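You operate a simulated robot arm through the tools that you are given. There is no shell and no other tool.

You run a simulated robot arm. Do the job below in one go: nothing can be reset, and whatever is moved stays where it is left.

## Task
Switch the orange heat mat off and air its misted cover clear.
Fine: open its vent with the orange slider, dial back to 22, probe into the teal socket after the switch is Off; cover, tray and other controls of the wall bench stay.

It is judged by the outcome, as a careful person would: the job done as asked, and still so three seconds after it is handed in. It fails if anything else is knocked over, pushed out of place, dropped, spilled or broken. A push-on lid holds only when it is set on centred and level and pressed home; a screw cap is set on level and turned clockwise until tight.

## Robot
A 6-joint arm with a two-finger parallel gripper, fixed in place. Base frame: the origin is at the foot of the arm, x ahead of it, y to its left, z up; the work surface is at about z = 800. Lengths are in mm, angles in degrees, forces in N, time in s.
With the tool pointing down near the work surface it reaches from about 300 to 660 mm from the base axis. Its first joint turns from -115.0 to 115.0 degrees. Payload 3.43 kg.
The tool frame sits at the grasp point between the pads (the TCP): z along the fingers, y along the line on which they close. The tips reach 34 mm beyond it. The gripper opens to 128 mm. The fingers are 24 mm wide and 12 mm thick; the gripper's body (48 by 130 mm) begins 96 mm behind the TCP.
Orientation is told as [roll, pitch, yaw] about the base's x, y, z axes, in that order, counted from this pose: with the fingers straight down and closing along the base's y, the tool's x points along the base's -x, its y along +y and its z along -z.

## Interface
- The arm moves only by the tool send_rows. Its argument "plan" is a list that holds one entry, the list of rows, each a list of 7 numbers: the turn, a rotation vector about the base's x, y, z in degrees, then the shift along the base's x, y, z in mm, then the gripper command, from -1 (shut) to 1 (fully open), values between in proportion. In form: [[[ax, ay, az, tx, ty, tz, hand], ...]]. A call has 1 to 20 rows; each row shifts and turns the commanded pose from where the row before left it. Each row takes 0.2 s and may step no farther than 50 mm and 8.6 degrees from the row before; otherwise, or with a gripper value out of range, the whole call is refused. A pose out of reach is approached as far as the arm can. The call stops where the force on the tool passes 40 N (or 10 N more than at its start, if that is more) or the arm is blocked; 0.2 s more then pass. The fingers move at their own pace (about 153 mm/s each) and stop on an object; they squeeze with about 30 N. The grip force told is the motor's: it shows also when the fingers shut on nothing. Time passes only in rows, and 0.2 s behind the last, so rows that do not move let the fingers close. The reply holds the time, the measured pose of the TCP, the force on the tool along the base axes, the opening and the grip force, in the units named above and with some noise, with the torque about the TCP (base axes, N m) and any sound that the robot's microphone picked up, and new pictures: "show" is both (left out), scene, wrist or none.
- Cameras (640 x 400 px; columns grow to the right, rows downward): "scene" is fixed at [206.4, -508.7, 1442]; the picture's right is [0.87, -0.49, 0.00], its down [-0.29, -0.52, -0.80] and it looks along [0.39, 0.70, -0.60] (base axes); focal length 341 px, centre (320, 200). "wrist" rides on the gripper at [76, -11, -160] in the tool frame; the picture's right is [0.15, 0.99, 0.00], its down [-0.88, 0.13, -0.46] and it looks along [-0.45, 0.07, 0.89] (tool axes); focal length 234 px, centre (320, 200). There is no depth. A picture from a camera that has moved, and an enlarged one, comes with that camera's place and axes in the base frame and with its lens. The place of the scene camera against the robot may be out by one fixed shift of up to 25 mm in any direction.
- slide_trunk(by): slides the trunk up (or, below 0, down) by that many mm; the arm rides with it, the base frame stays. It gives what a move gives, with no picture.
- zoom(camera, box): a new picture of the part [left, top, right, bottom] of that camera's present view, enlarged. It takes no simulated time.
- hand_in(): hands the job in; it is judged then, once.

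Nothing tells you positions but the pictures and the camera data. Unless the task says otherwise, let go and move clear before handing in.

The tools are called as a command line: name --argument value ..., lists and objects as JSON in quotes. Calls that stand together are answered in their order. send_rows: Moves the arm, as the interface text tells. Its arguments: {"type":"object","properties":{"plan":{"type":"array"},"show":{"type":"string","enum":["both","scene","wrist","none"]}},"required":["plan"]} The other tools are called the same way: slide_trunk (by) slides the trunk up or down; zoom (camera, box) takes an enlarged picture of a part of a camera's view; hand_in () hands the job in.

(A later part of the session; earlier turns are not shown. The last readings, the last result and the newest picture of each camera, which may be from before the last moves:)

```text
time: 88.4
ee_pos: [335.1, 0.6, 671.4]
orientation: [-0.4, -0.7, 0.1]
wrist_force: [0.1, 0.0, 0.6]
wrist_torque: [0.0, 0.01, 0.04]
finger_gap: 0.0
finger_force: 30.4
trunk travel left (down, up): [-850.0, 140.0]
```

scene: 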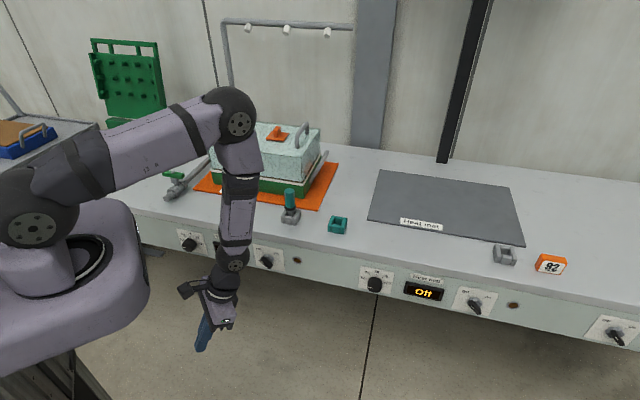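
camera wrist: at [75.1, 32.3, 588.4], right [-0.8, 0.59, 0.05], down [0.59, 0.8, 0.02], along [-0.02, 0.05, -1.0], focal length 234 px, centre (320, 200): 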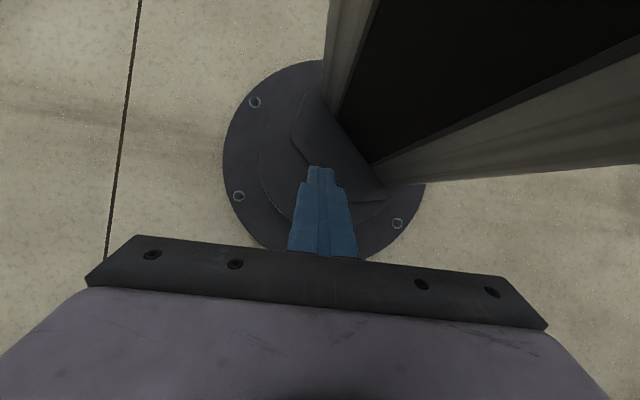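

The tool is vertical with perfect tracking. Now outward and up, still in-plane.

send_rows --plan '[[[0, 0, 0, 15, 0, 10, -1], [0, 0, 0, 15, 0, 10, -1], [0, 0, 0, 15, 0, 15, -1], [0, 0, 0, 15, 0, 20, -1], [0, 0, 0, 15, 0, 25, -1], [0, 0, 0, 15, 0, 30, -1], [0, 0, 0, 0, 0, 0, -1]]]' --show "scene"

```text
time: 90.0
ee_pos: [426.7, 0.8, 782.4]
orientation: [-0.5, -0.7, 0.1]
wrist_force: [-1.0, -0.1, -1.3]
wrist_torque: [-0.01, 0.0, -0.03]
finger_gap: 0.0
finger_force: 30.0
trunk travel left (down, up): [-850.0, 140.0]
```

scene: 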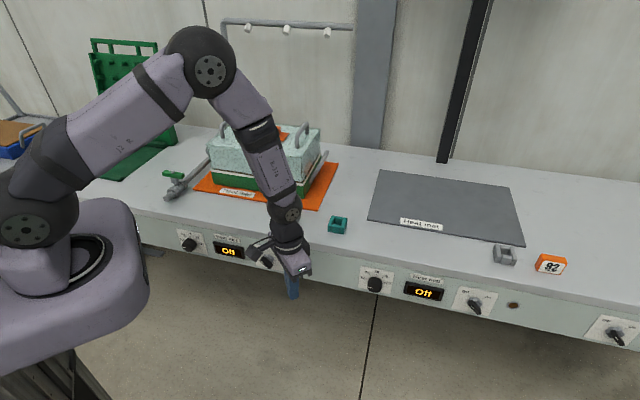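

The wrist posture is restored properly. Rising to a safe height, then turning square to the bench to look at the probe and socket from above.

send_rows --plan '[[[0, 0, 0, 0, 0, 40, -1], [0, 0, 0, 0, 0, 40, -1], [0, 0, 0, 0, 0, 40, -1], [0, 0, 0, 0, 0, 40, -1], [0, 0, 0, 0, 0, 40, -1], [0, 0, 0, 0, 0, 30, -1], [0, 0, 7.5, 2, 25, 0, 0], [0, 0, 7.5, 2, 25, 0, 0], [0, 0, 7.5, 2, 25, 0, 0], [0, 0, 7.5, 2, 25, 0, 0], [0, 0, 7.5, 2, 25, 0, 0], [0, 0, 7.5, 2, 25, 0, 0], [0, 0, 0, 0, 0, 0, 0]]]'

zoom --camera "wrist" --box '[180, 60, 460, 235]'

```text
time: 92.8
ee_pos: [439.2, 151.6, 1011.9]
orientation: [-0.3, -0.8, 45.2]
wrist_force: [0.5, 0.9, -0.1]
wrist_torque: [0.01, -0.01, 0.0]
finger_gap: 64.1
finger_force: 0.0
trunk travel left (down, up): [-850.0, 140.0]
camera wrist: at [390.0, 89.8, 1171.1], right [-0.81, 0.59, -0.01], down [0.52, 0.71, 0.47], along [0.28, 0.37, -0.88], focal length 234 px, centre (320, 200)
```

scene: 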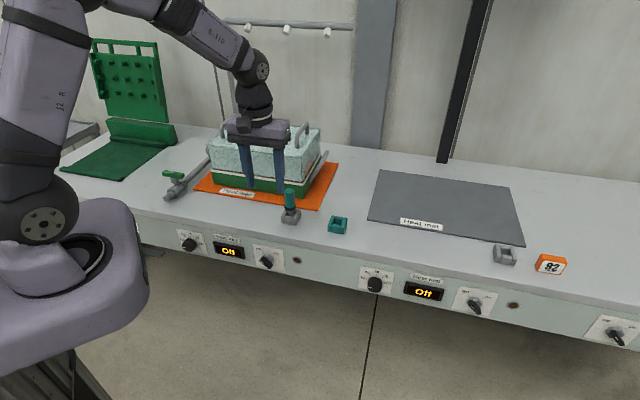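
wrist: 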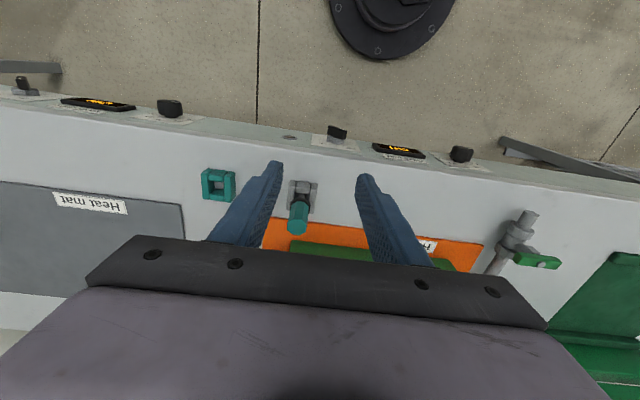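

```text
2.29 times, centred on (320, 148) of wrist
camera zoom: at [390.0, 89.8, 1171.1], right [-0.81, 0.59, -0.01], down [0.52, 0.71, 0.47], along [0.28, 0.37, -0.88], focal length 535 px, centre (320, 320)
```

zoom: 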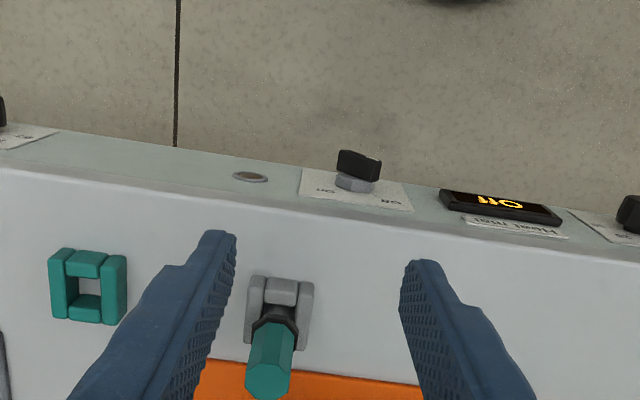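

The probe stands at about (523, 217) with its top near z≈905, and the socket is at about (622, 118). I'll move above the probe to line up the fingers.

send_rows --plan '[[[0.2, -0.2, 0, 28, 22, 0, 0], [0, 0, 0, 28, 22, 0, 0], [0, 0, 0, 28, 21, -12, 0], [0, 0, 0, 0, 0, -25, 0], [0, 0, 0, 0, 0, 0, 0]]]'

zoom --camera "wrist" --box '[200, 60, 440, 210]'

zoom --camera "scene" --box '[230, 130, 370, 240]'

```text
time: 94.0
ee_pos: [523.8, 215.1, 975.1]
orientation: [-0.3, -1.1, 45.1]
wrist_force: [0.2, -0.1, 0.3]
wrist_torque: [-0.02, -0.02, -0.01]
finger_gap: 64.2
finger_force: 0.1
trunk travel left (down, up): [-850.0, 140.0]
camera wrist: at [473.8, 153.8, 1133.3], right [-0.8, 0.59, -0.01], down [0.52, 0.71, 0.47], along [0.29, 0.37, -0.88], focal length 234 px, centre (320, 200)
```

scene: 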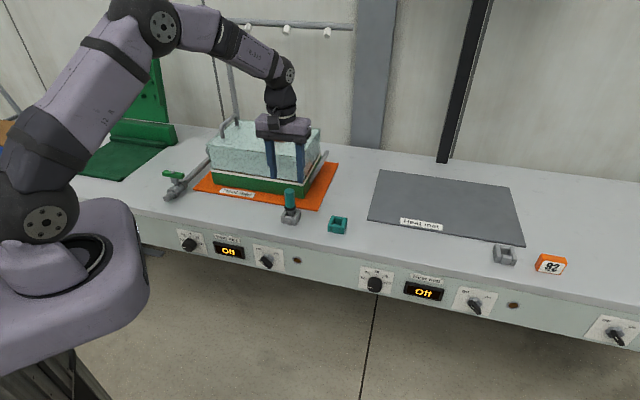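
wrist: 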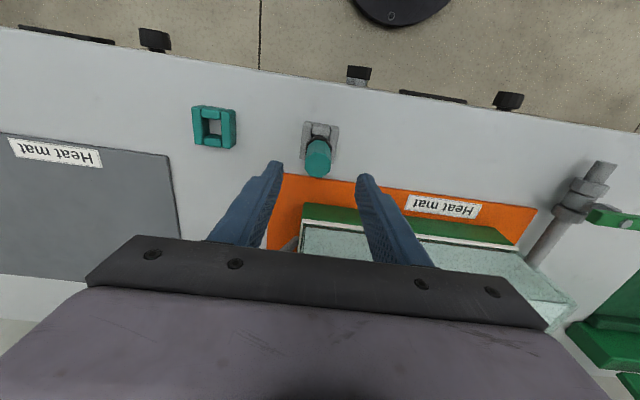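

```text
2.67 times, centred on (320, 135) of wrist
camera zoom: at [473.8, 153.8, 1133.3], right [-0.8, 0.59, -0.01], down [0.52, 0.71, 0.47], along [0.29, 0.37, -0.88], focal length 624 px, centre (320, 373)
```

zoom: 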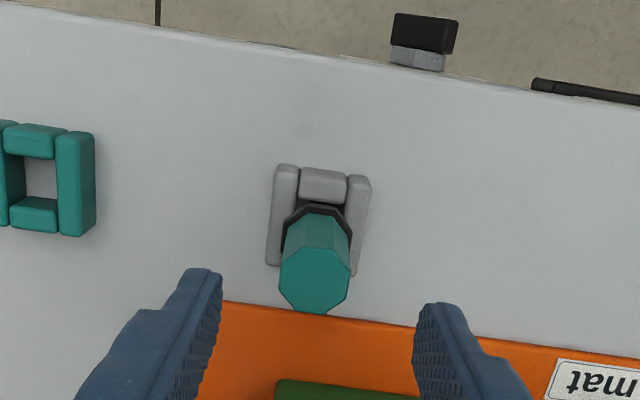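

```text
3.64 times, centred on (300, 185) of scene
camera zoom: at [206.4, -508.7, 1442.0], right [0.87, -0.49, 0.0], down [-0.29, -0.52, -0.8], along [0.39, 0.7, -0.6], focal length 1241 px, centre (393, 254)
```

zoom: 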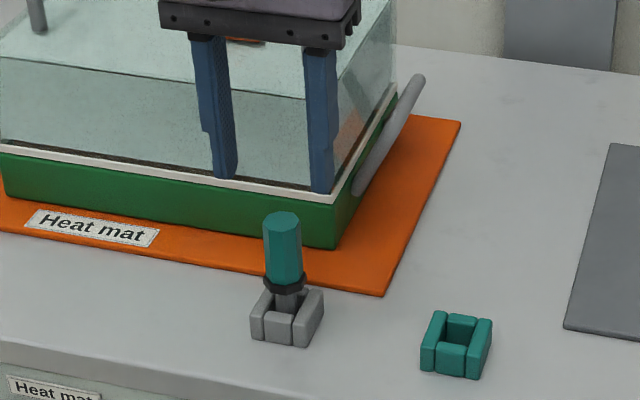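

The fingers are lined up over the probe within about 2 mm. Levelling the tool and descending to grip the teal handle above its collar.

send_rows --plan '[[[-0.6, 0.98, 0, 0.8, 0.8, -20, 0], [0, 0, 0, 0, 0, -30, 0], [0, 0, 0, 0, 0, -25, 0], [0, 0, 0, 0, 0, -13, 0], [0, 0, 0, 0, 0, 0, 0]]]'

zoom --camera "wrist" --box '[200, 60, 440, 210]'

zoom --camera "scene" --box '[230, 130, 370, 240]'

```text
time: 95.2
ee_pos: [522.6, 216.1, 887.3]
orientation: [-0.1, -0.1, 45.1]
wrist_force: [0.1, -0.3, -0.3]
wrist_torque: [0.01, -0.02, -0.04]
finger_gap: 64.0
finger_force: 0.0
trunk travel left (down, up): [-850.0, 140.0]
camera wrist: at [476.2, 156.7, 1047.4], right [-0.8, 0.59, 0.0], down [0.53, 0.72, 0.45], along [0.27, 0.36, -0.89], focal length 234 px, centre (320, 200)
```

scene: 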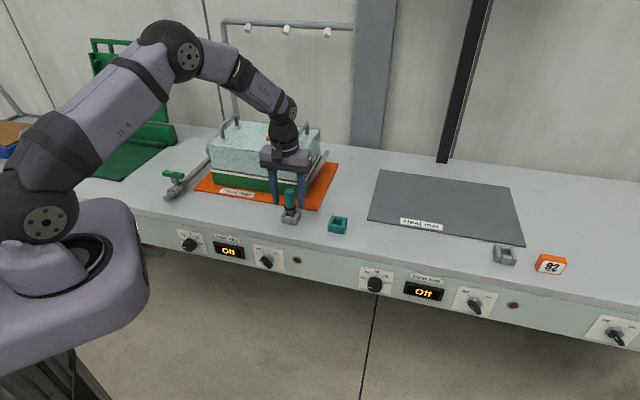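
wrist: 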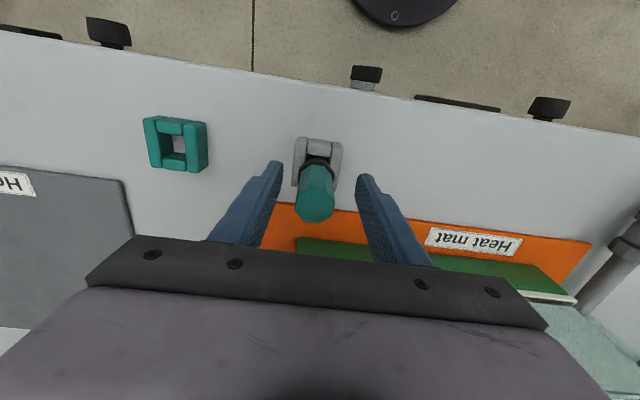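

```text
2.67 times, centred on (320, 135) of wrist
camera zoom: at [476.2, 156.7, 1047.4], right [-0.8, 0.59, 0.0], down [0.53, 0.72, 0.45], along [0.27, 0.36, -0.89], focal length 624 px, centre (320, 373)
```

zoom: 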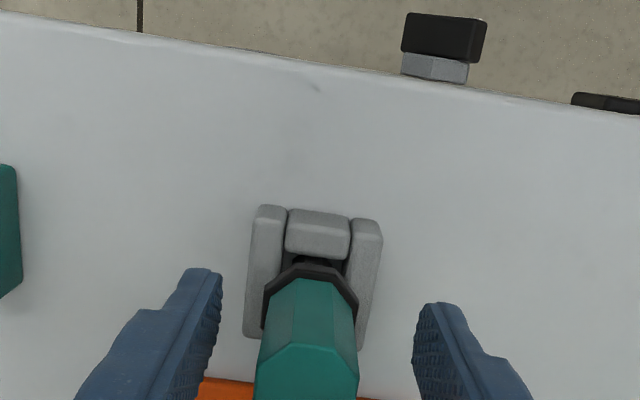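

```text
3.64 times, centred on (300, 185) of scene
camera zoom: at [206.4, -508.7, 1442.0], right [0.87, -0.49, 0.0], down [-0.29, -0.52, -0.8], along [0.39, 0.7, -0.6], focal length 1241 px, centre (393, 254)
```

zoom: 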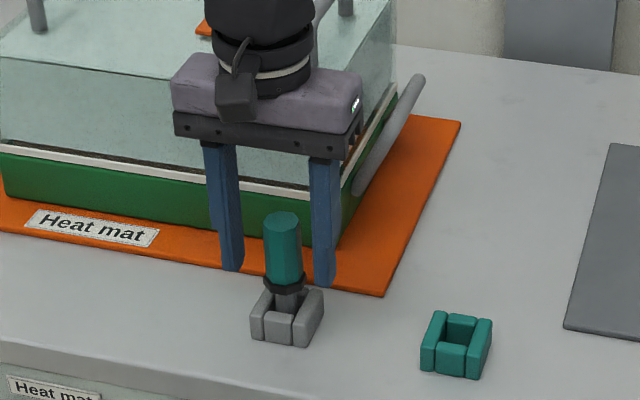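

The tips are about level with the collar, so I'll raise 8 mm and then close on the handle.

send_rows --plan '[[[0, 0, 0, 0, 0, 8, 0], [0, 0, 0, 0, 0, 0, -1], [0, 0, 0, 0, 0, 0, -1], [0, 0, 0, 0, 0, 0, -1]]]'

zoom --camera "scene" --box '[230, 130, 370, 240]'

```text
time: 96.2
ee_pos: [522.4, 216.1, 895.7]
orientation: [-0.1, 0.1, 45.1]
wrist_force: [-0.8, -0.3, 0.3]
wrist_torque: [0.0, 0.0, -0.01]
finger_gap: 26.1
finger_force: 30.7
trunk travel left (down, up): [-850.0, 140.0]
camera wrist: at [476.2, 156.5, 1055.7], right [-0.8, 0.59, 0.0], down [0.53, 0.72, 0.45], along [0.27, 0.36, -0.89], focal length 234 px, centre (320, 200)
```

scene: 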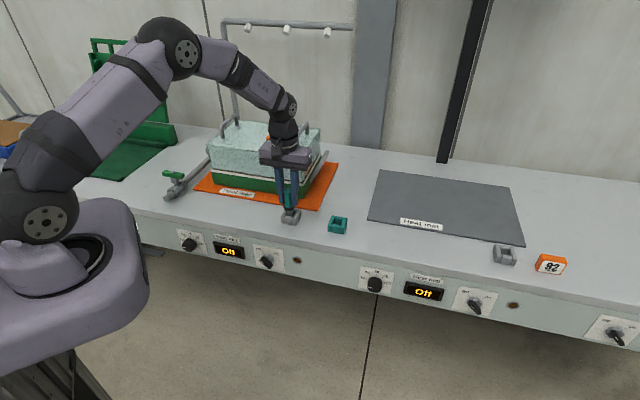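
wrist: 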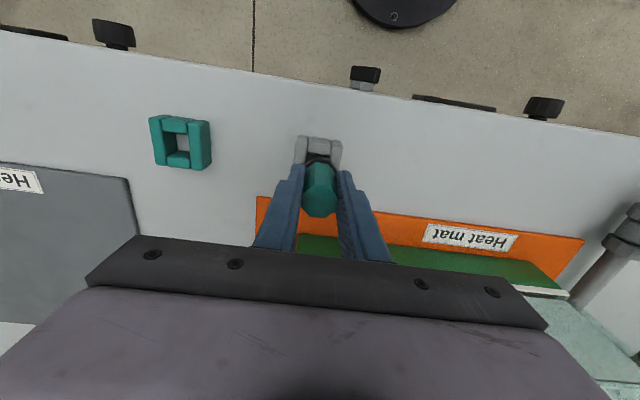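

```text
3.64 times, centred on (300, 185) of scene
camera zoom: at [206.4, -508.7, 1442.0], right [0.87, -0.49, 0.0], down [-0.29, -0.52, -0.8], along [0.39, 0.7, -0.6], focal length 1241 px, centre (393, 254)
```

zoom: 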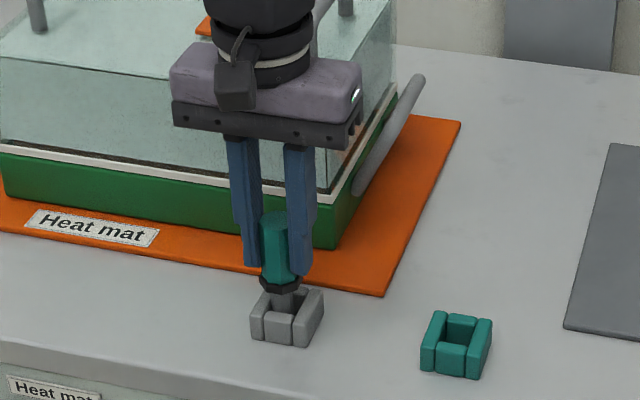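

Handle gripped (26 mm). Zooming on the socket for a precise offset, then lifting straight up.

zoom --camera "wrist" --box '[120, 90, 280, 190]'

send_rows --plan '[[[0, 0, 0, 0, 0, 8, -1], [0, 0, 0, 0, 0, 12, -1], [0, 0, 0, 0, 0, 20, -1], [0, 0, 0, 0, 0, 25, -1], [0, 0, 0, 0, 0, 15, -1], [0, 0, 0, 0, 0, 0, -1]]]'

zoom --camera "scene" --box '[230, 130, 370, 240]'

zoom --camera "wrist" --box '[120, 70, 360, 220]'

```text
4.00 times, centred on (200, 140) of wrist
camera zoom: at [476.2, 156.5, 1055.7], right [-0.8, 0.59, 0.0], down [0.53, 0.72, 0.45], along [0.27, 0.36, -0.89], focal length 937 px, centre (800, 440)
```

zoom: 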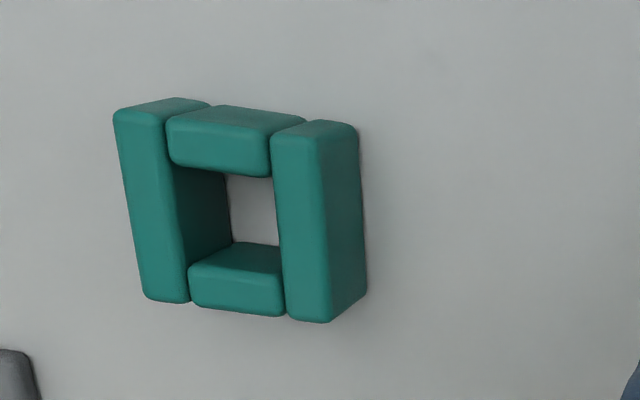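

```text
time: 97.6
ee_pos: [523.4, 217.0, 974.9]
orientation: [-0.1, 0.1, 45.1]
wrist_force: [0.3, -0.2, -0.6]
wrist_torque: [0.0, 0.02, 0.0]
finger_gap: 26.1
finger_force: 30.0
trunk travel left (down, up): [-850.0, 140.0]
camera wrist: at [476.6, 156.9, 1135.6], right [-0.8, 0.59, 0.0], down [0.53, 0.72, 0.45], along [0.27, 0.36, -0.89], focal length 234 px, centre (320, 200)
```

scene: 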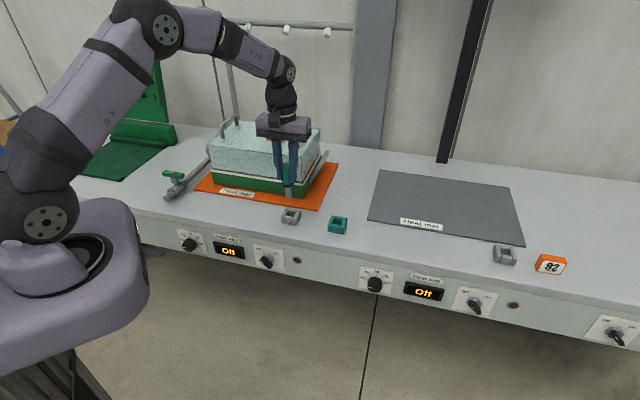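
wrist: 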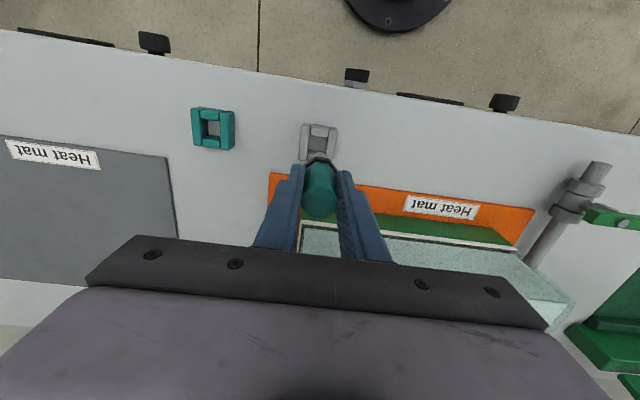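

```text
3.64 times, centred on (300, 185) of scene
camera zoom: at [206.4, -508.7, 1442.0], right [0.87, -0.49, 0.0], down [-0.29, -0.52, -0.8], along [0.39, 0.7, -0.6], focal length 1241 px, centre (393, 254)
```

zoom: 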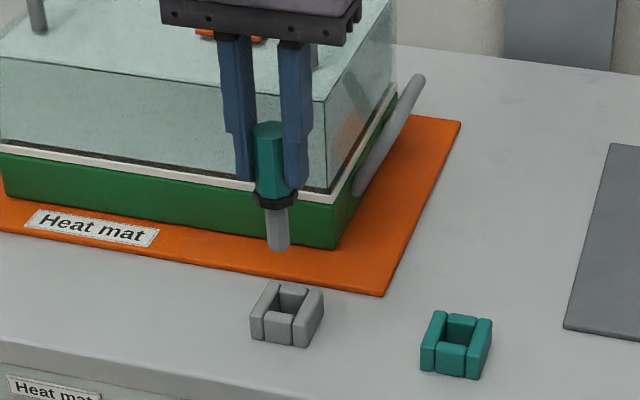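

```text
2.67 times, centred on (240, 145) of wrist
camera zoom: at [476.6, 156.9, 1135.6], right [-0.8, 0.59, 0.0], down [0.53, 0.72, 0.45], along [0.27, 0.36, -0.89], focal length 624 px, centre (533, 347)
```

zoom: 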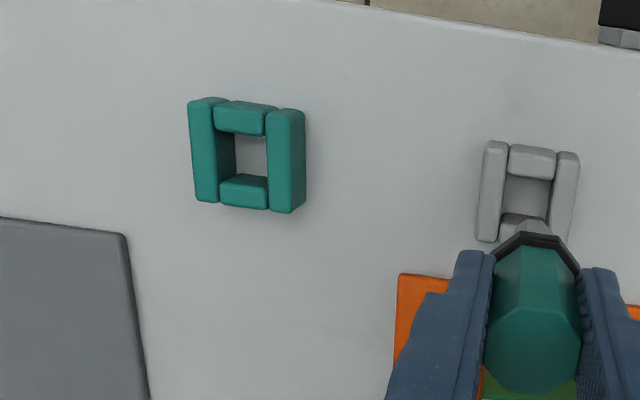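

The probe is lifted; its stem is about 17 mm in a roughly 24 mm opening. By triangulation, the teal socket is at about (620.5, 118), rim z≈830. Moving over it at the present height.

send_rows --plan '[[[0, 0, 0, 24.3, -24.8, 0, -1], [0, 0, 0, 24.3, -24.8, 0, -1], [0, 0, 0, 24.3, -24.8, 0, -1], [0, 0, 0, 24.4, -24.8, 0, -1], [0, 0, 0, 0, 0, 0, -1], [0, 0, 0, 0, 0, 0, -1]]]'

zoom --camera "scene" --box '[280, 150, 400, 245]'

zoom --camera "wrist" --box '[240, 90, 400, 220]'

```text
time: 99.0
ee_pos: [621.0, 116.3, 975.6]
orientation: [-0.2, 0.1, 45.1]
wrist_force: [0.5, 0.4, -0.7]
wrist_torque: [0.0, -0.01, 0.02]
finger_gap: 26.3
finger_force: 30.3
trunk travel left (down, up): [-850.0, 140.0]
camera wrist: at [574.5, 56.6, 1135.5], right [-0.8, 0.59, 0.0], down [0.53, 0.72, 0.45], along [0.27, 0.36, -0.89], focal length 234 px, centre (320, 200)
```

scene: 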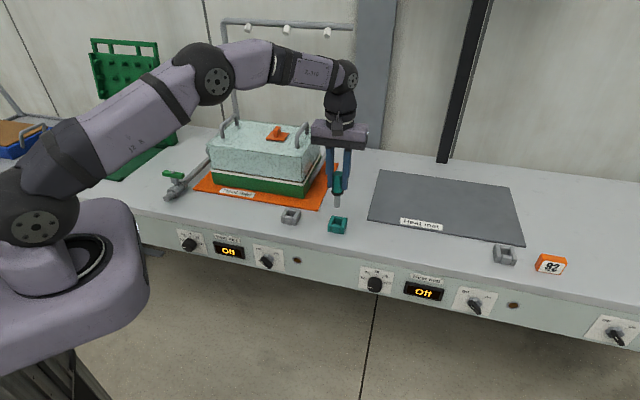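
wrist: 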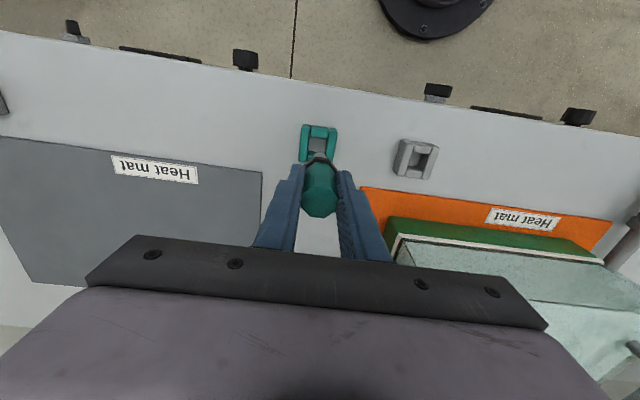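

```text
4.21 times, centred on (340, 198) of scene
camera zoom: at [206.4, -508.7, 1442.0], right [0.87, -0.49, 0.0], down [-0.29, -0.52, -0.8], along [0.39, 0.7, -0.6], focal length 1437 px, centre (236, 210)
```

zoom: 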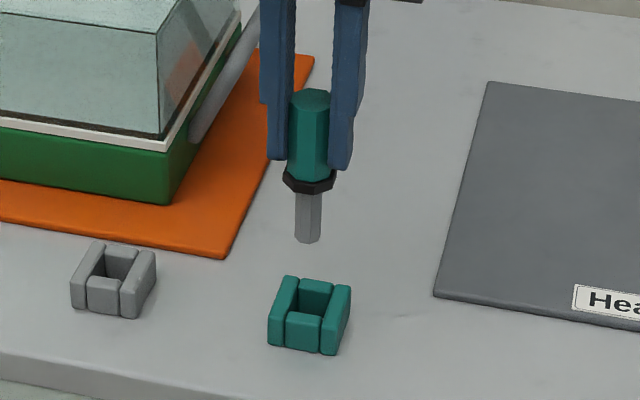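

```text
3.08 times, centred on (320, 155) of wrist
camera zoom: at [574.5, 56.6, 1135.5], right [-0.8, 0.59, 0.0], down [0.53, 0.72, 0.45], along [0.27, 0.36, -0.89], focal length 720 px, centre (320, 338)
```

zoom: 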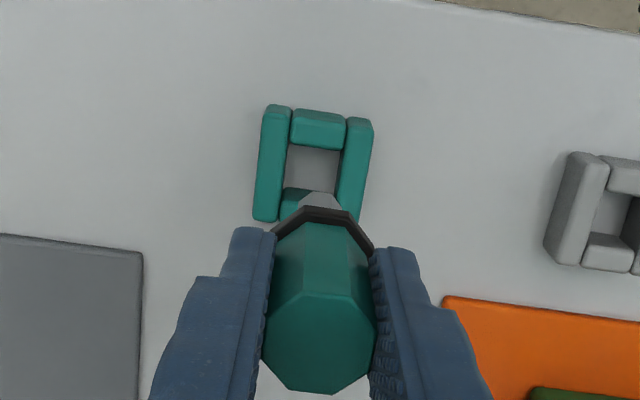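

The socket sits in view exactly where the holder did when the probe came straight out of it, so the alignment is within a millimetre. Descending slowly into the socket.

send_rows --plan '[[[0, 0, 0, 0.7, 0, -15, -1], [0, 0, 0, 0, 0, -15, -1], [0, 0, 0, 0, 0, -10, -1], [0, 0, 0, 0, 0, 0, -1]]]'

zoom --camera "scene" --box '[280, 150, 400, 245]'

```text
time: 100.0
ee_pos: [620.3, 117.4, 934.1]
orientation: [-0.1, 0.1, 45.2]
wrist_force: [-0.6, -0.5, -0.7]
wrist_torque: [0.0, 0.02, 0.0]
finger_gap: 26.4
finger_force: 30.1
trunk travel left (down, up): [-850.0, 140.0]
camera wrist: at [574.4, 57.4, 1095.7], right [-0.8, 0.59, 0.0], down [0.53, 0.72, 0.45], along [0.27, 0.36, -0.89], focal length 234 px, centre (320, 200)
```

scene: 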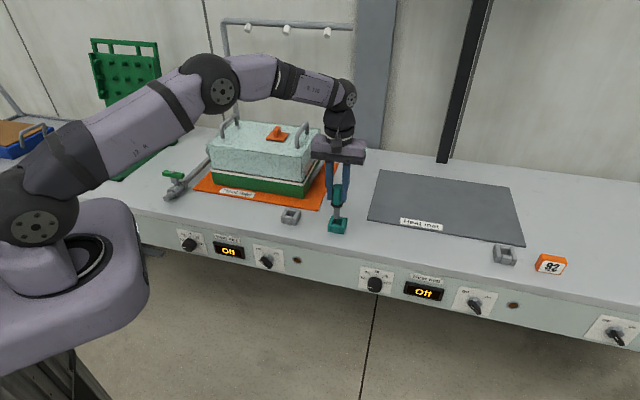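
wrist: 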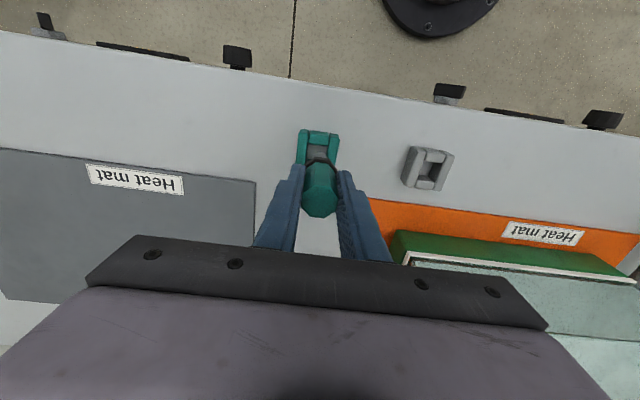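

```text
4.21 times, centred on (340, 198) of scene
camera zoom: at [206.4, -508.7, 1442.0], right [0.87, -0.49, 0.0], down [-0.29, -0.52, -0.8], along [0.39, 0.7, -0.6], focal length 1437 px, centre (236, 210)
```

zoom: 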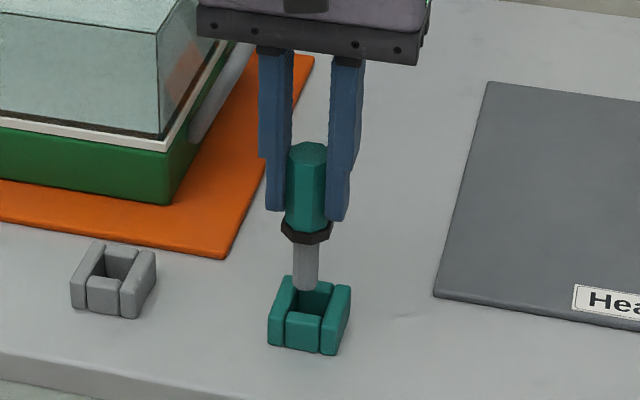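

zoom --camera "wrist" --box '[270, 110, 370, 190]'

zoom --camera "scene" --box '[315, 195, 365, 240]'

```text
5.00 times, centred on (320, 150) of wrist
camera zoom: at [574.4, 57.4, 1095.7], right [-0.8, 0.59, 0.0], down [0.53, 0.72, 0.45], along [0.27, 0.36, -0.89], focal length 1171 px, centre (320, 450)
```

zoom: 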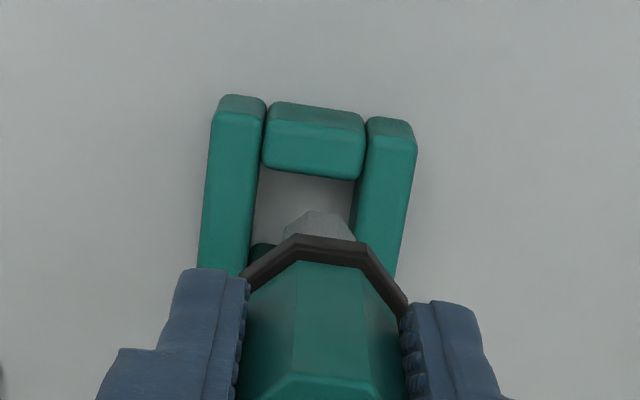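

```text
8.89 times, centred on (340, 218) of scene
camera zoom: at [206.4, -508.7, 1442.0], right [0.87, -0.49, 0.0], down [-0.29, -0.52, -0.8], along [0.39, 0.7, -0.6], focal length 3034 px, centre (142, 44)
```

zoom: 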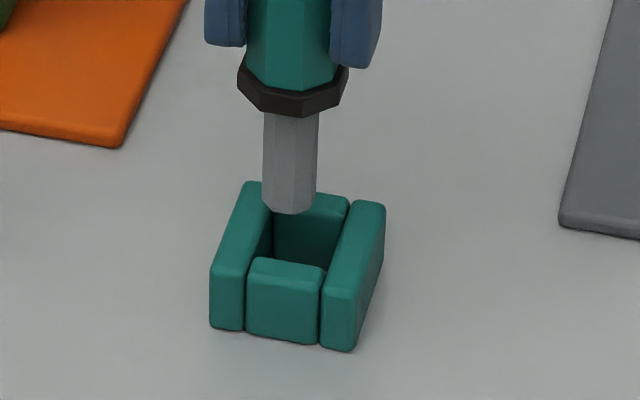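

The close-ups show the stem should shift about 2 mm sideways and 1 mm in. Correcting, then lowering in small steps.

send_rows --plan '[[[0, 0, 0, 2.3, -0.8, 0, -1], [0, 0, 0, 0, 0, -5, -1], [0, 0, 0, 0, 0, -5, -1], [0, 0, 0, 0, 0, -4, -1], [0, 0, 0, 0, 0, 0, -1]]]'

zoom --camera "wrist" --box '[270, 110, 370, 190]'

zoom --camera "scene" --box '[315, 195, 365, 240]'

```text
time: 101.2
ee_pos: [623.6, 116.5, 920.8]
orientation: [-0.1, 0.0, 45.2]
wrist_force: [0.7, -0.7, 0.3]
wrist_torque: [-0.04, 0.03, 0.01]
finger_gap: 26.3
finger_force: 30.3
trunk travel left (down, up): [-850.0, 140.0]
camera wrist: at [576.9, 56.6, 1081.9], right [-0.8, 0.59, 0.0], down [0.53, 0.72, 0.45], along [0.27, 0.36, -0.89], focal length 234 px, centre (320, 200)
```

scene: 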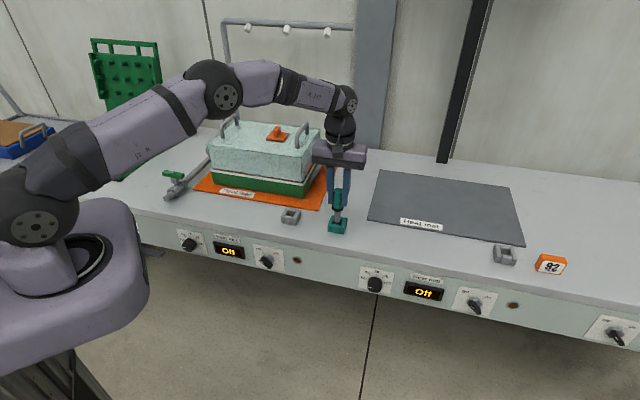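
wrist: 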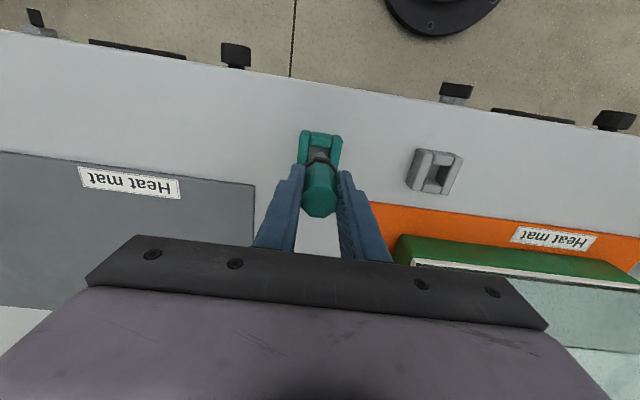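

```text
5.00 times, centred on (320, 150) of wrist
camera zoom: at [576.9, 56.6, 1081.9], right [-0.8, 0.59, 0.0], down [0.53, 0.72, 0.45], along [0.27, 0.36, -0.89], focal length 1171 px, centre (320, 450)
```

zoom: 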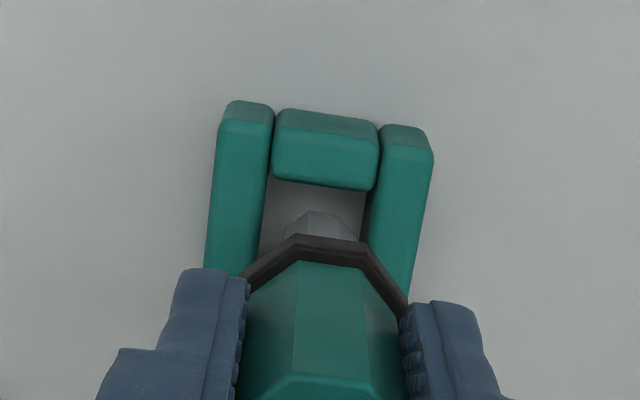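

```text
8.89 times, centred on (340, 218) of scene
camera zoom: at [206.4, -508.7, 1442.0], right [0.87, -0.49, 0.0], down [-0.29, -0.52, -0.8], along [0.39, 0.7, -0.6], focal length 3034 px, centre (142, 44)
```

zoom: 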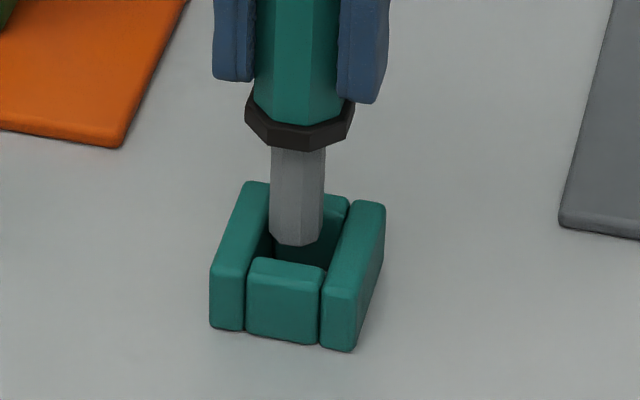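

The stem has entered the hole with no contact force. Continuing down to the seated height.

send_rows --plan '[[[0, 0, 0, 0, 0, -6, -1], [0, 0, 0, 0, 0, -6, -1], [0, 0, 0, 0, 0, -6, -1], [0, 0, 0, 0, 0, -4, -1], [0, 0, 0, 0, 0, -2, -1], [0, 0, 0, 0, 0, -1, -1], [0, 0, 0, 0, 0, 0, -1]]]'

zoom --camera "scene" --box '[315, 195, 365, 240]'

```text
time: 102.8
ee_pos: [622.9, 117.0, 896.2]
orientation: [0.0, 0.0, 45.1]
wrist_force: [-0.7, -0.5, -0.9]
wrist_torque: [-0.02, 0.01, -0.01]
finger_gap: 26.3
finger_force: 29.8
trunk travel left (down, up): [-850.0, 140.0]
camera wrist: at [576.4, 56.7, 1056.7], right [-0.8, 0.59, 0.0], down [0.53, 0.72, 0.45], along [0.27, 0.36, -0.89], focal length 234 px, centre (320, 200)
```

scene: 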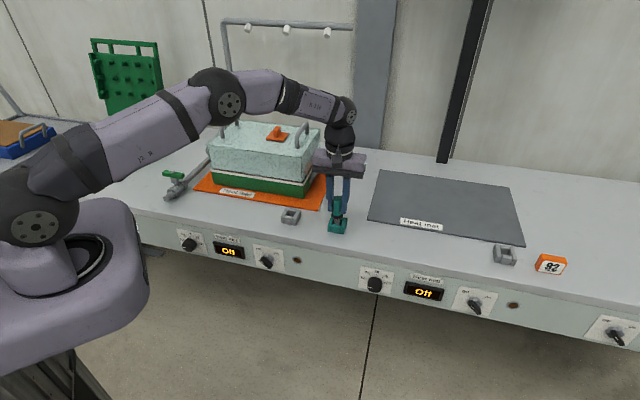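
wrist: 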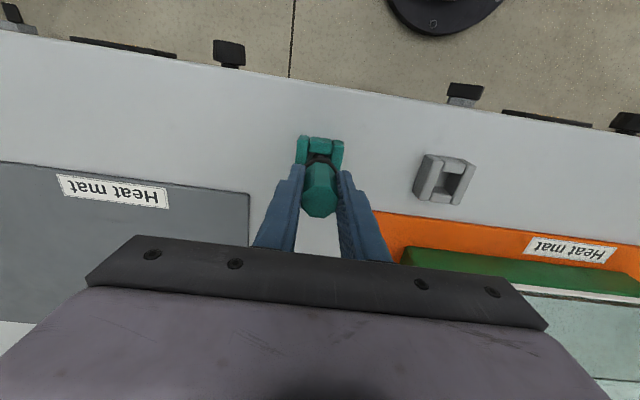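

```text
8.89 times, centred on (340, 218) of scene
camera zoom: at [206.4, -508.7, 1442.0], right [0.87, -0.49, 0.0], down [-0.29, -0.52, -0.8], along [0.39, 0.7, -0.6], focal length 3034 px, centre (142, 44)
```

zoom: 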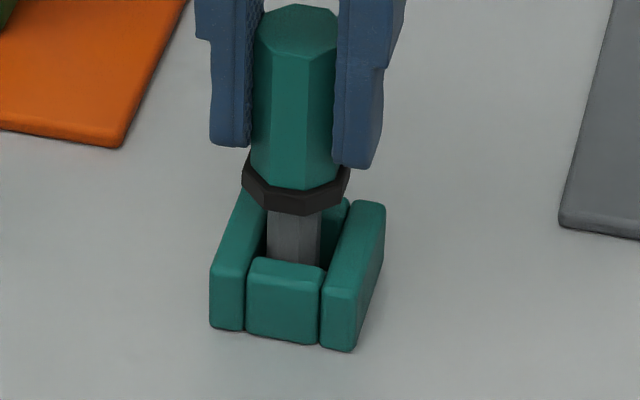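

It's at the same height as in the holder. Nudging down a touch to confirm it's seated.

send_rows --plan '[[[0, 0, 0, 0, 0, -1, -1], [0, 0, 0, 0, 0, -1, -1], [0, 0, 0, 0, 0, 0, -1]]]' --show "none"

```text
time: 103.6
ee_pos: [622.7, 117.4, 895.2]
orientation: [-0.1, 0.0, 45.0]
wrist_force: [-0.9, -0.9, 4.6]
wrist_torque: [-0.14, 0.02, -0.04]
finger_gap: 26.2
finger_force: 29.8
trunk travel left (down, up): [-850.0, 140.0]
```

Seated: about 5 N of contact from below. Releasing and rising straight up.

send_rows --plan '[[[0, 0, 0, 0, 0, 0.8, -0.2], [0, 0, 0, 0, 0, 0, -0.2], [0, 0, 0, 0, 0, 20, -0.2], [0, 0, 0, 0, 0, 35, -0.2], [0, 0, 0, 0, 0, 45, -0.2], [0, 0, 0, 0, 0, 45, -0.2], [0, 0, 0, 0, 0, 0, -0.2]]]'

zoom --camera "scene" --box '[300, 165, 380, 245]'

zoom --camera "scene" --box '[190, 100, 350, 215]'

```text
time: 105.2
ee_pos: [623.8, 118.0, 1040.5]
orientation: [-0.1, 0.0, 45.0]
wrist_force: [-0.1, -0.2, 0.2]
wrist_torque: [-0.05, 0.01, -0.01]
finger_gap: 51.2
finger_force: 0.1
trunk travel left (down, up): [-850.0, 140.0]
camera wrist: at [576.7, 57.5, 1200.9], right [-0.8, 0.59, 0.0], down [0.53, 0.72, 0.45], along [0.27, 0.36, -0.89], focal length 234 px, centre (320, 200)
```

scene: 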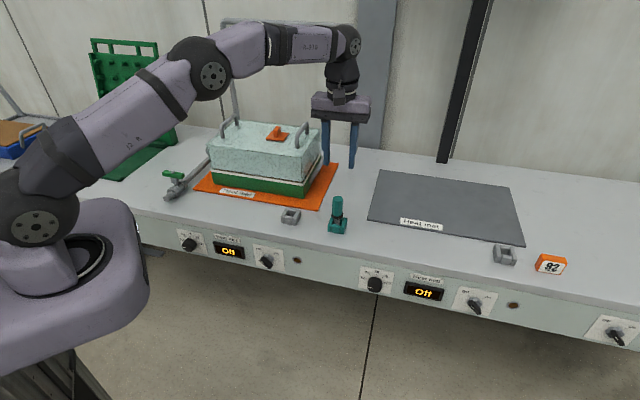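
wrist: 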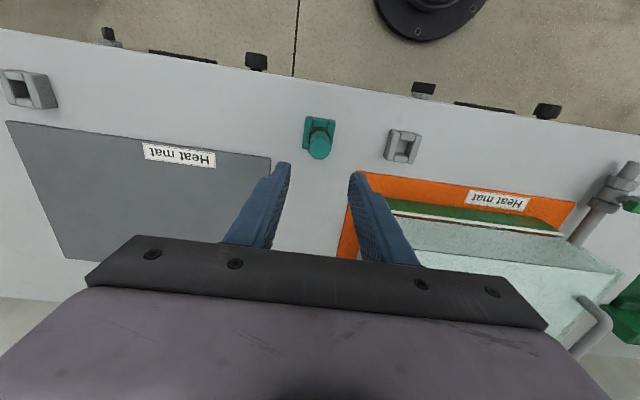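

```text
5.00 times, centred on (340, 205) of scene
camera zoom: at [206.4, -508.7, 1442.0], right [0.87, -0.49, 0.0], down [-0.29, -0.52, -0.8], along [0.39, 0.7, -0.6], focal length 1707 px, centre (220, 175)
```

zoom: 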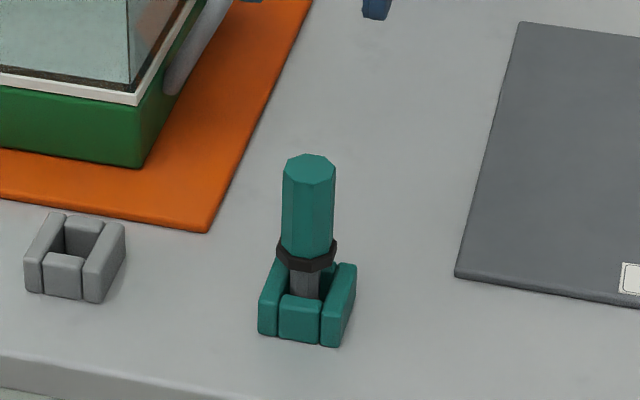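

```text
3.48 times, centred on (270, 158) of scene
camera zoom: at [206.4, -508.7, 1442.0], right [0.87, -0.49, 0.0], down [-0.29, -0.52, -0.8], along [0.39, 0.7, -0.6], focal length 1187 px, centre (494, 348)
```

zoom: 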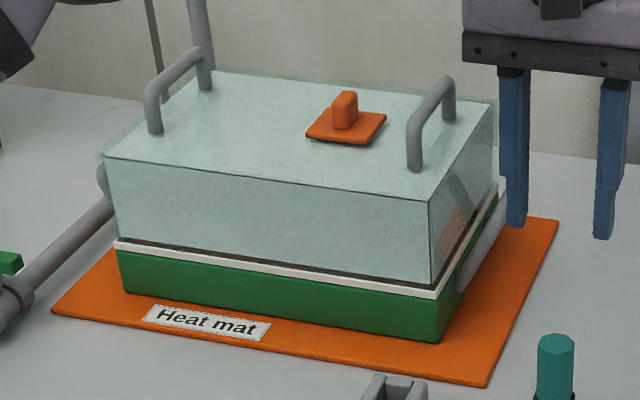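

The probe stands upright in the teal socket. Last is the vent slider on the cover: I'll move above the cover for a close look, staying high.

send_rows --plan '[[[0, 0, 0, 0, 0, 30, -0.2], [0, 0, 0, 0, 0, 30, -0.2], [2.05, -2.05, 0, -18.5, 33.6, 0, -0.2], [2.05, -2.05, 0, -18.5, 33.6, 0, -0.2], [2.05, -2.05, 0, -18.5, 33.6, 0, -0.2], [2.05, -2.05, 0, -18.5, 33.6, 0, -0.2], [2.05, -2.05, 0, -18.5, 33.6, 0, -0.2], [2.05, -2.05, 0, -18.5, 33.6, 0, -0.2], [2.05, -2.05, 0, -18.5, 33.6, 0, -0.2], [0, 0, 0, 0, 0, 0, -0.2]]]'

zoom --camera "wrist" --box '[200, 100, 440, 250]'

```text
time: 107.4
ee_pos: [493.8, 351.5, 1101.6]
orientation: [0.0, -20.3, 45.2]
wrist_force: [0.6, -0.7, 0.4]
wrist_torque: [-0.01, 0.02, -0.02]
finger_gap: 51.4
finger_force: 0.0
trunk travel left (down, up): [-850.0, 140.0]
camera wrist: at [411.9, 256.3, 1224.9], right [-0.8, 0.6, -0.05], down [0.38, 0.57, 0.73], along [0.47, 0.56, -0.68], focal length 234 px, centre (320, 200)
```

scene: 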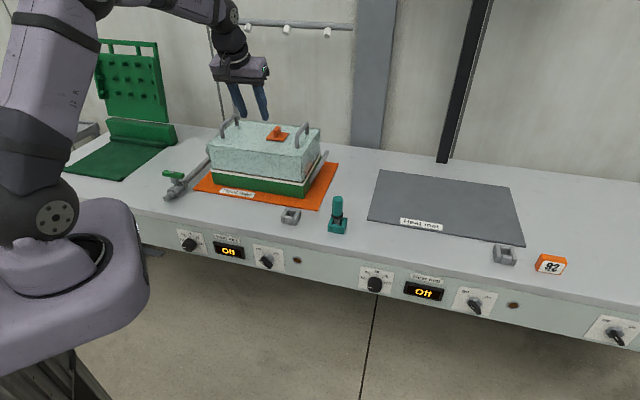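
wrist: 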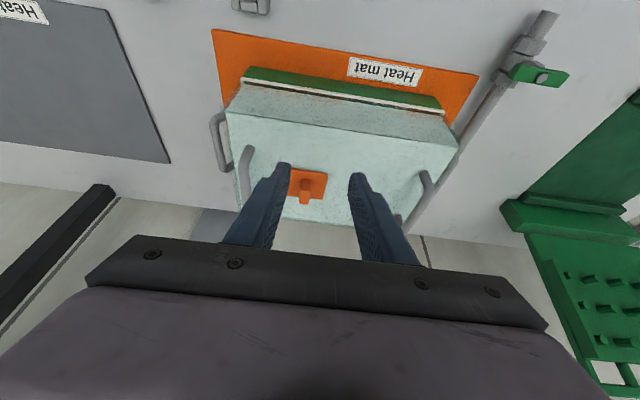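

```text
2.67 times, centred on (320, 175) of wrist
camera zoom: at [411.9, 256.3, 1224.9], right [-0.8, 0.6, -0.05], down [0.38, 0.57, 0.73], along [0.47, 0.56, -0.68], focal length 624 px, centre (320, 267)
```

zoom: 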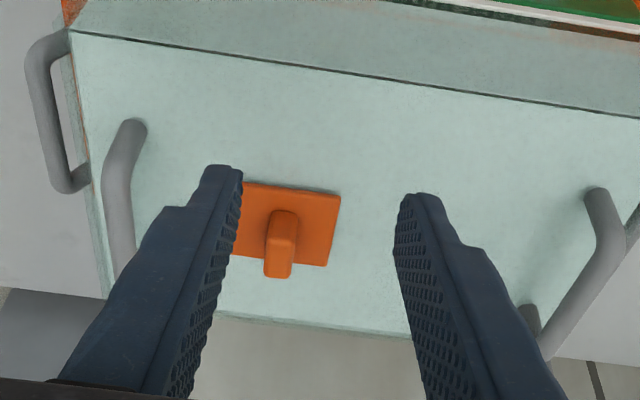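

The plate is at about (587, 434), z≈960, in the middle of the cover depth-wise but offset toward +s. I'll open the fingers wider, lower a bit, and zoom in to see which way it slides.

send_rows --plan '[[[0, 0, 0, 8, 0, -15, 0.9], [0, 0, 0, 8, 0, -15, 0.9], [0, 0, 0, 0, 0, 0, 0.9], [0, 0, 0, 0, 0, 0, 0.9]]]'

zoom --camera "wrist" --box '[240, 140, 380, 225]'

zoom --camera "scene" --box '[245, 110, 315, 155]'

```text
time: 108.4
ee_pos: [509.2, 351.3, 1070.2]
orientation: [-0.1, -20.2, 45.1]
wrist_force: [-0.6, -0.6, -0.1]
wrist_torque: [-0.02, 0.04, 0.0]
finger_gap: 121.7
finger_force: 0.1
trunk travel left (down, up): [-850.0, 140.0]
camera wrist: at [427.9, 256.4, 1194.5], right [-0.8, 0.6, -0.05], down [0.38, 0.57, 0.73], along [0.47, 0.56, -0.68], focal length 234 px, centre (320, 200)
```

scene: 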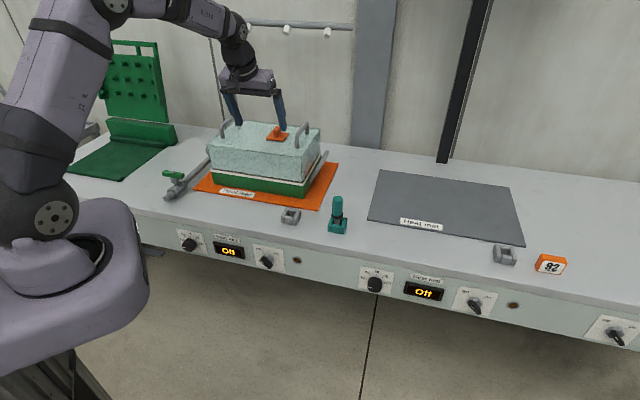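
wrist: 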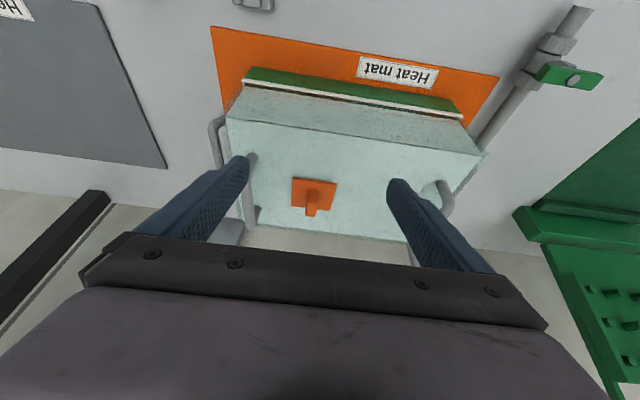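

```text
4.57 times, centred on (310, 182) of wrist
camera zoom: at [427.9, 256.4, 1194.5], right [-0.8, 0.6, -0.05], down [0.38, 0.57, 0.73], along [0.47, 0.56, -0.68], focal length 1070 px, centre (366, 280)
```

zoom: 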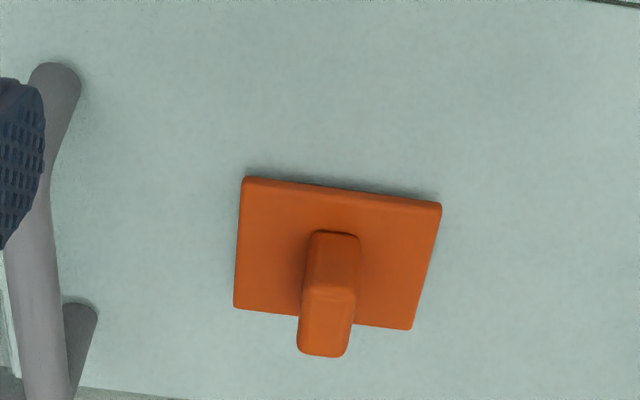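

```text
8.89 times, centred on (280, 132) of scene
camera zoom: at [206.4, -508.7, 1442.0], right [0.87, -0.49, 0.0], down [-0.29, -0.52, -0.8], along [0.39, 0.7, -0.6], focal length 3034 px, centre (676, 800)
```

zoom: 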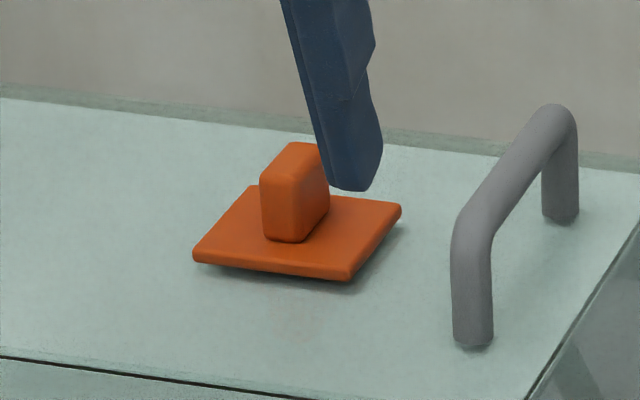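

The knob is a slab with its broad faces toward ±s, so it slides along the cover's long side. I'll close to a 50 mm opening, tilt to 30° for reach, and hover over the knob.

send_rows --plan '[[[0, 0, 0, 0, 0, 0, -0.22], [0, 0, 0, 0, 0, 0, -0.22], [1.7, -1.7, 0, 17, 18, -5, -0.22], [1.7, -1.7, 0, 17, 18, -5, -0.22], [1.7, -1.7, 0, 17, 17, -5, -0.22], [1.7, -1.7, 0, 17, 17, -5, -0.22], [0, 0, 0, 0, 0, 0, -0.22]]]'

zoom --camera "wrist" --box '[240, 120, 400, 220]'

zoom --camera "scene" --box '[235, 90, 325, 155]'

```text
time: 110.0
ee_pos: [577.0, 422.2, 1050.4]
orientation: [-0.2, -30.0, 45.2]
wrist_force: [-0.3, -0.5, 0.0]
wrist_torque: [-0.02, 0.0, -0.02]
finger_gap: 50.1
finger_force: 0.1
trunk travel left (down, up): [-850.0, 140.0]
camera wrist: at [481.5, 313.0, 1151.2], right [-0.79, 0.61, -0.08], down [0.29, 0.47, 0.83], along [0.54, 0.64, -0.55], focal length 234 px, centre (320, 200)
```

scene: 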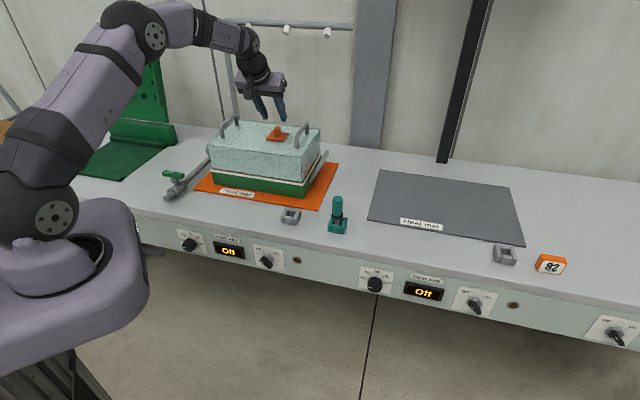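
wrist: 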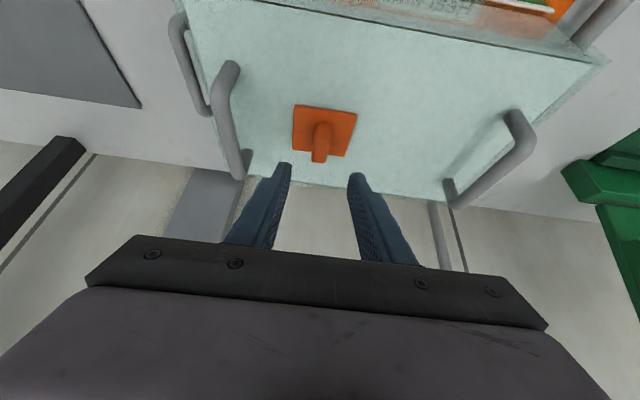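

```text
4.00 times, centred on (320, 170) of wrist
camera zoom: at [481.5, 313.0, 1151.2], right [-0.79, 0.61, -0.08], down [0.29, 0.47, 0.83], along [0.54, 0.64, -0.55], focal length 937 px, centre (320, 320)
```

zoom: 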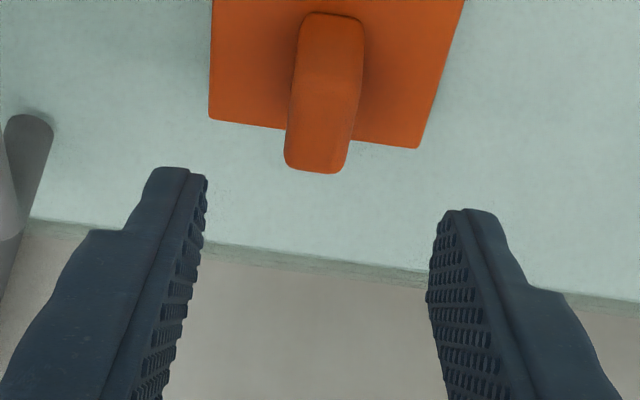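

```text
6.15 times, centred on (280, 122) of scene
camera zoom: at [206.4, -508.7, 1442.0], right [0.87, -0.49, 0.0], down [-0.29, -0.52, -0.8], along [0.39, 0.7, -0.6], focal length 2101 px, centre (566, 677)
```

zoom: 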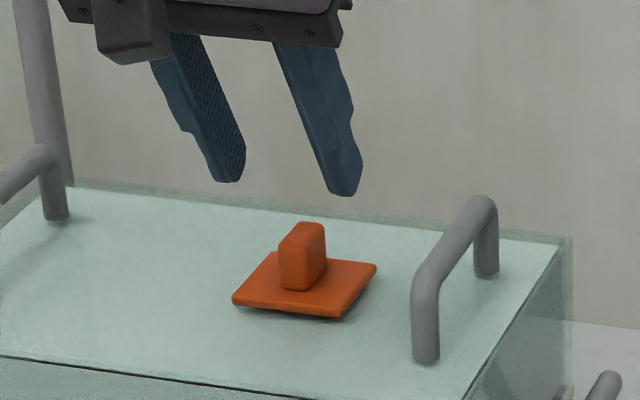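

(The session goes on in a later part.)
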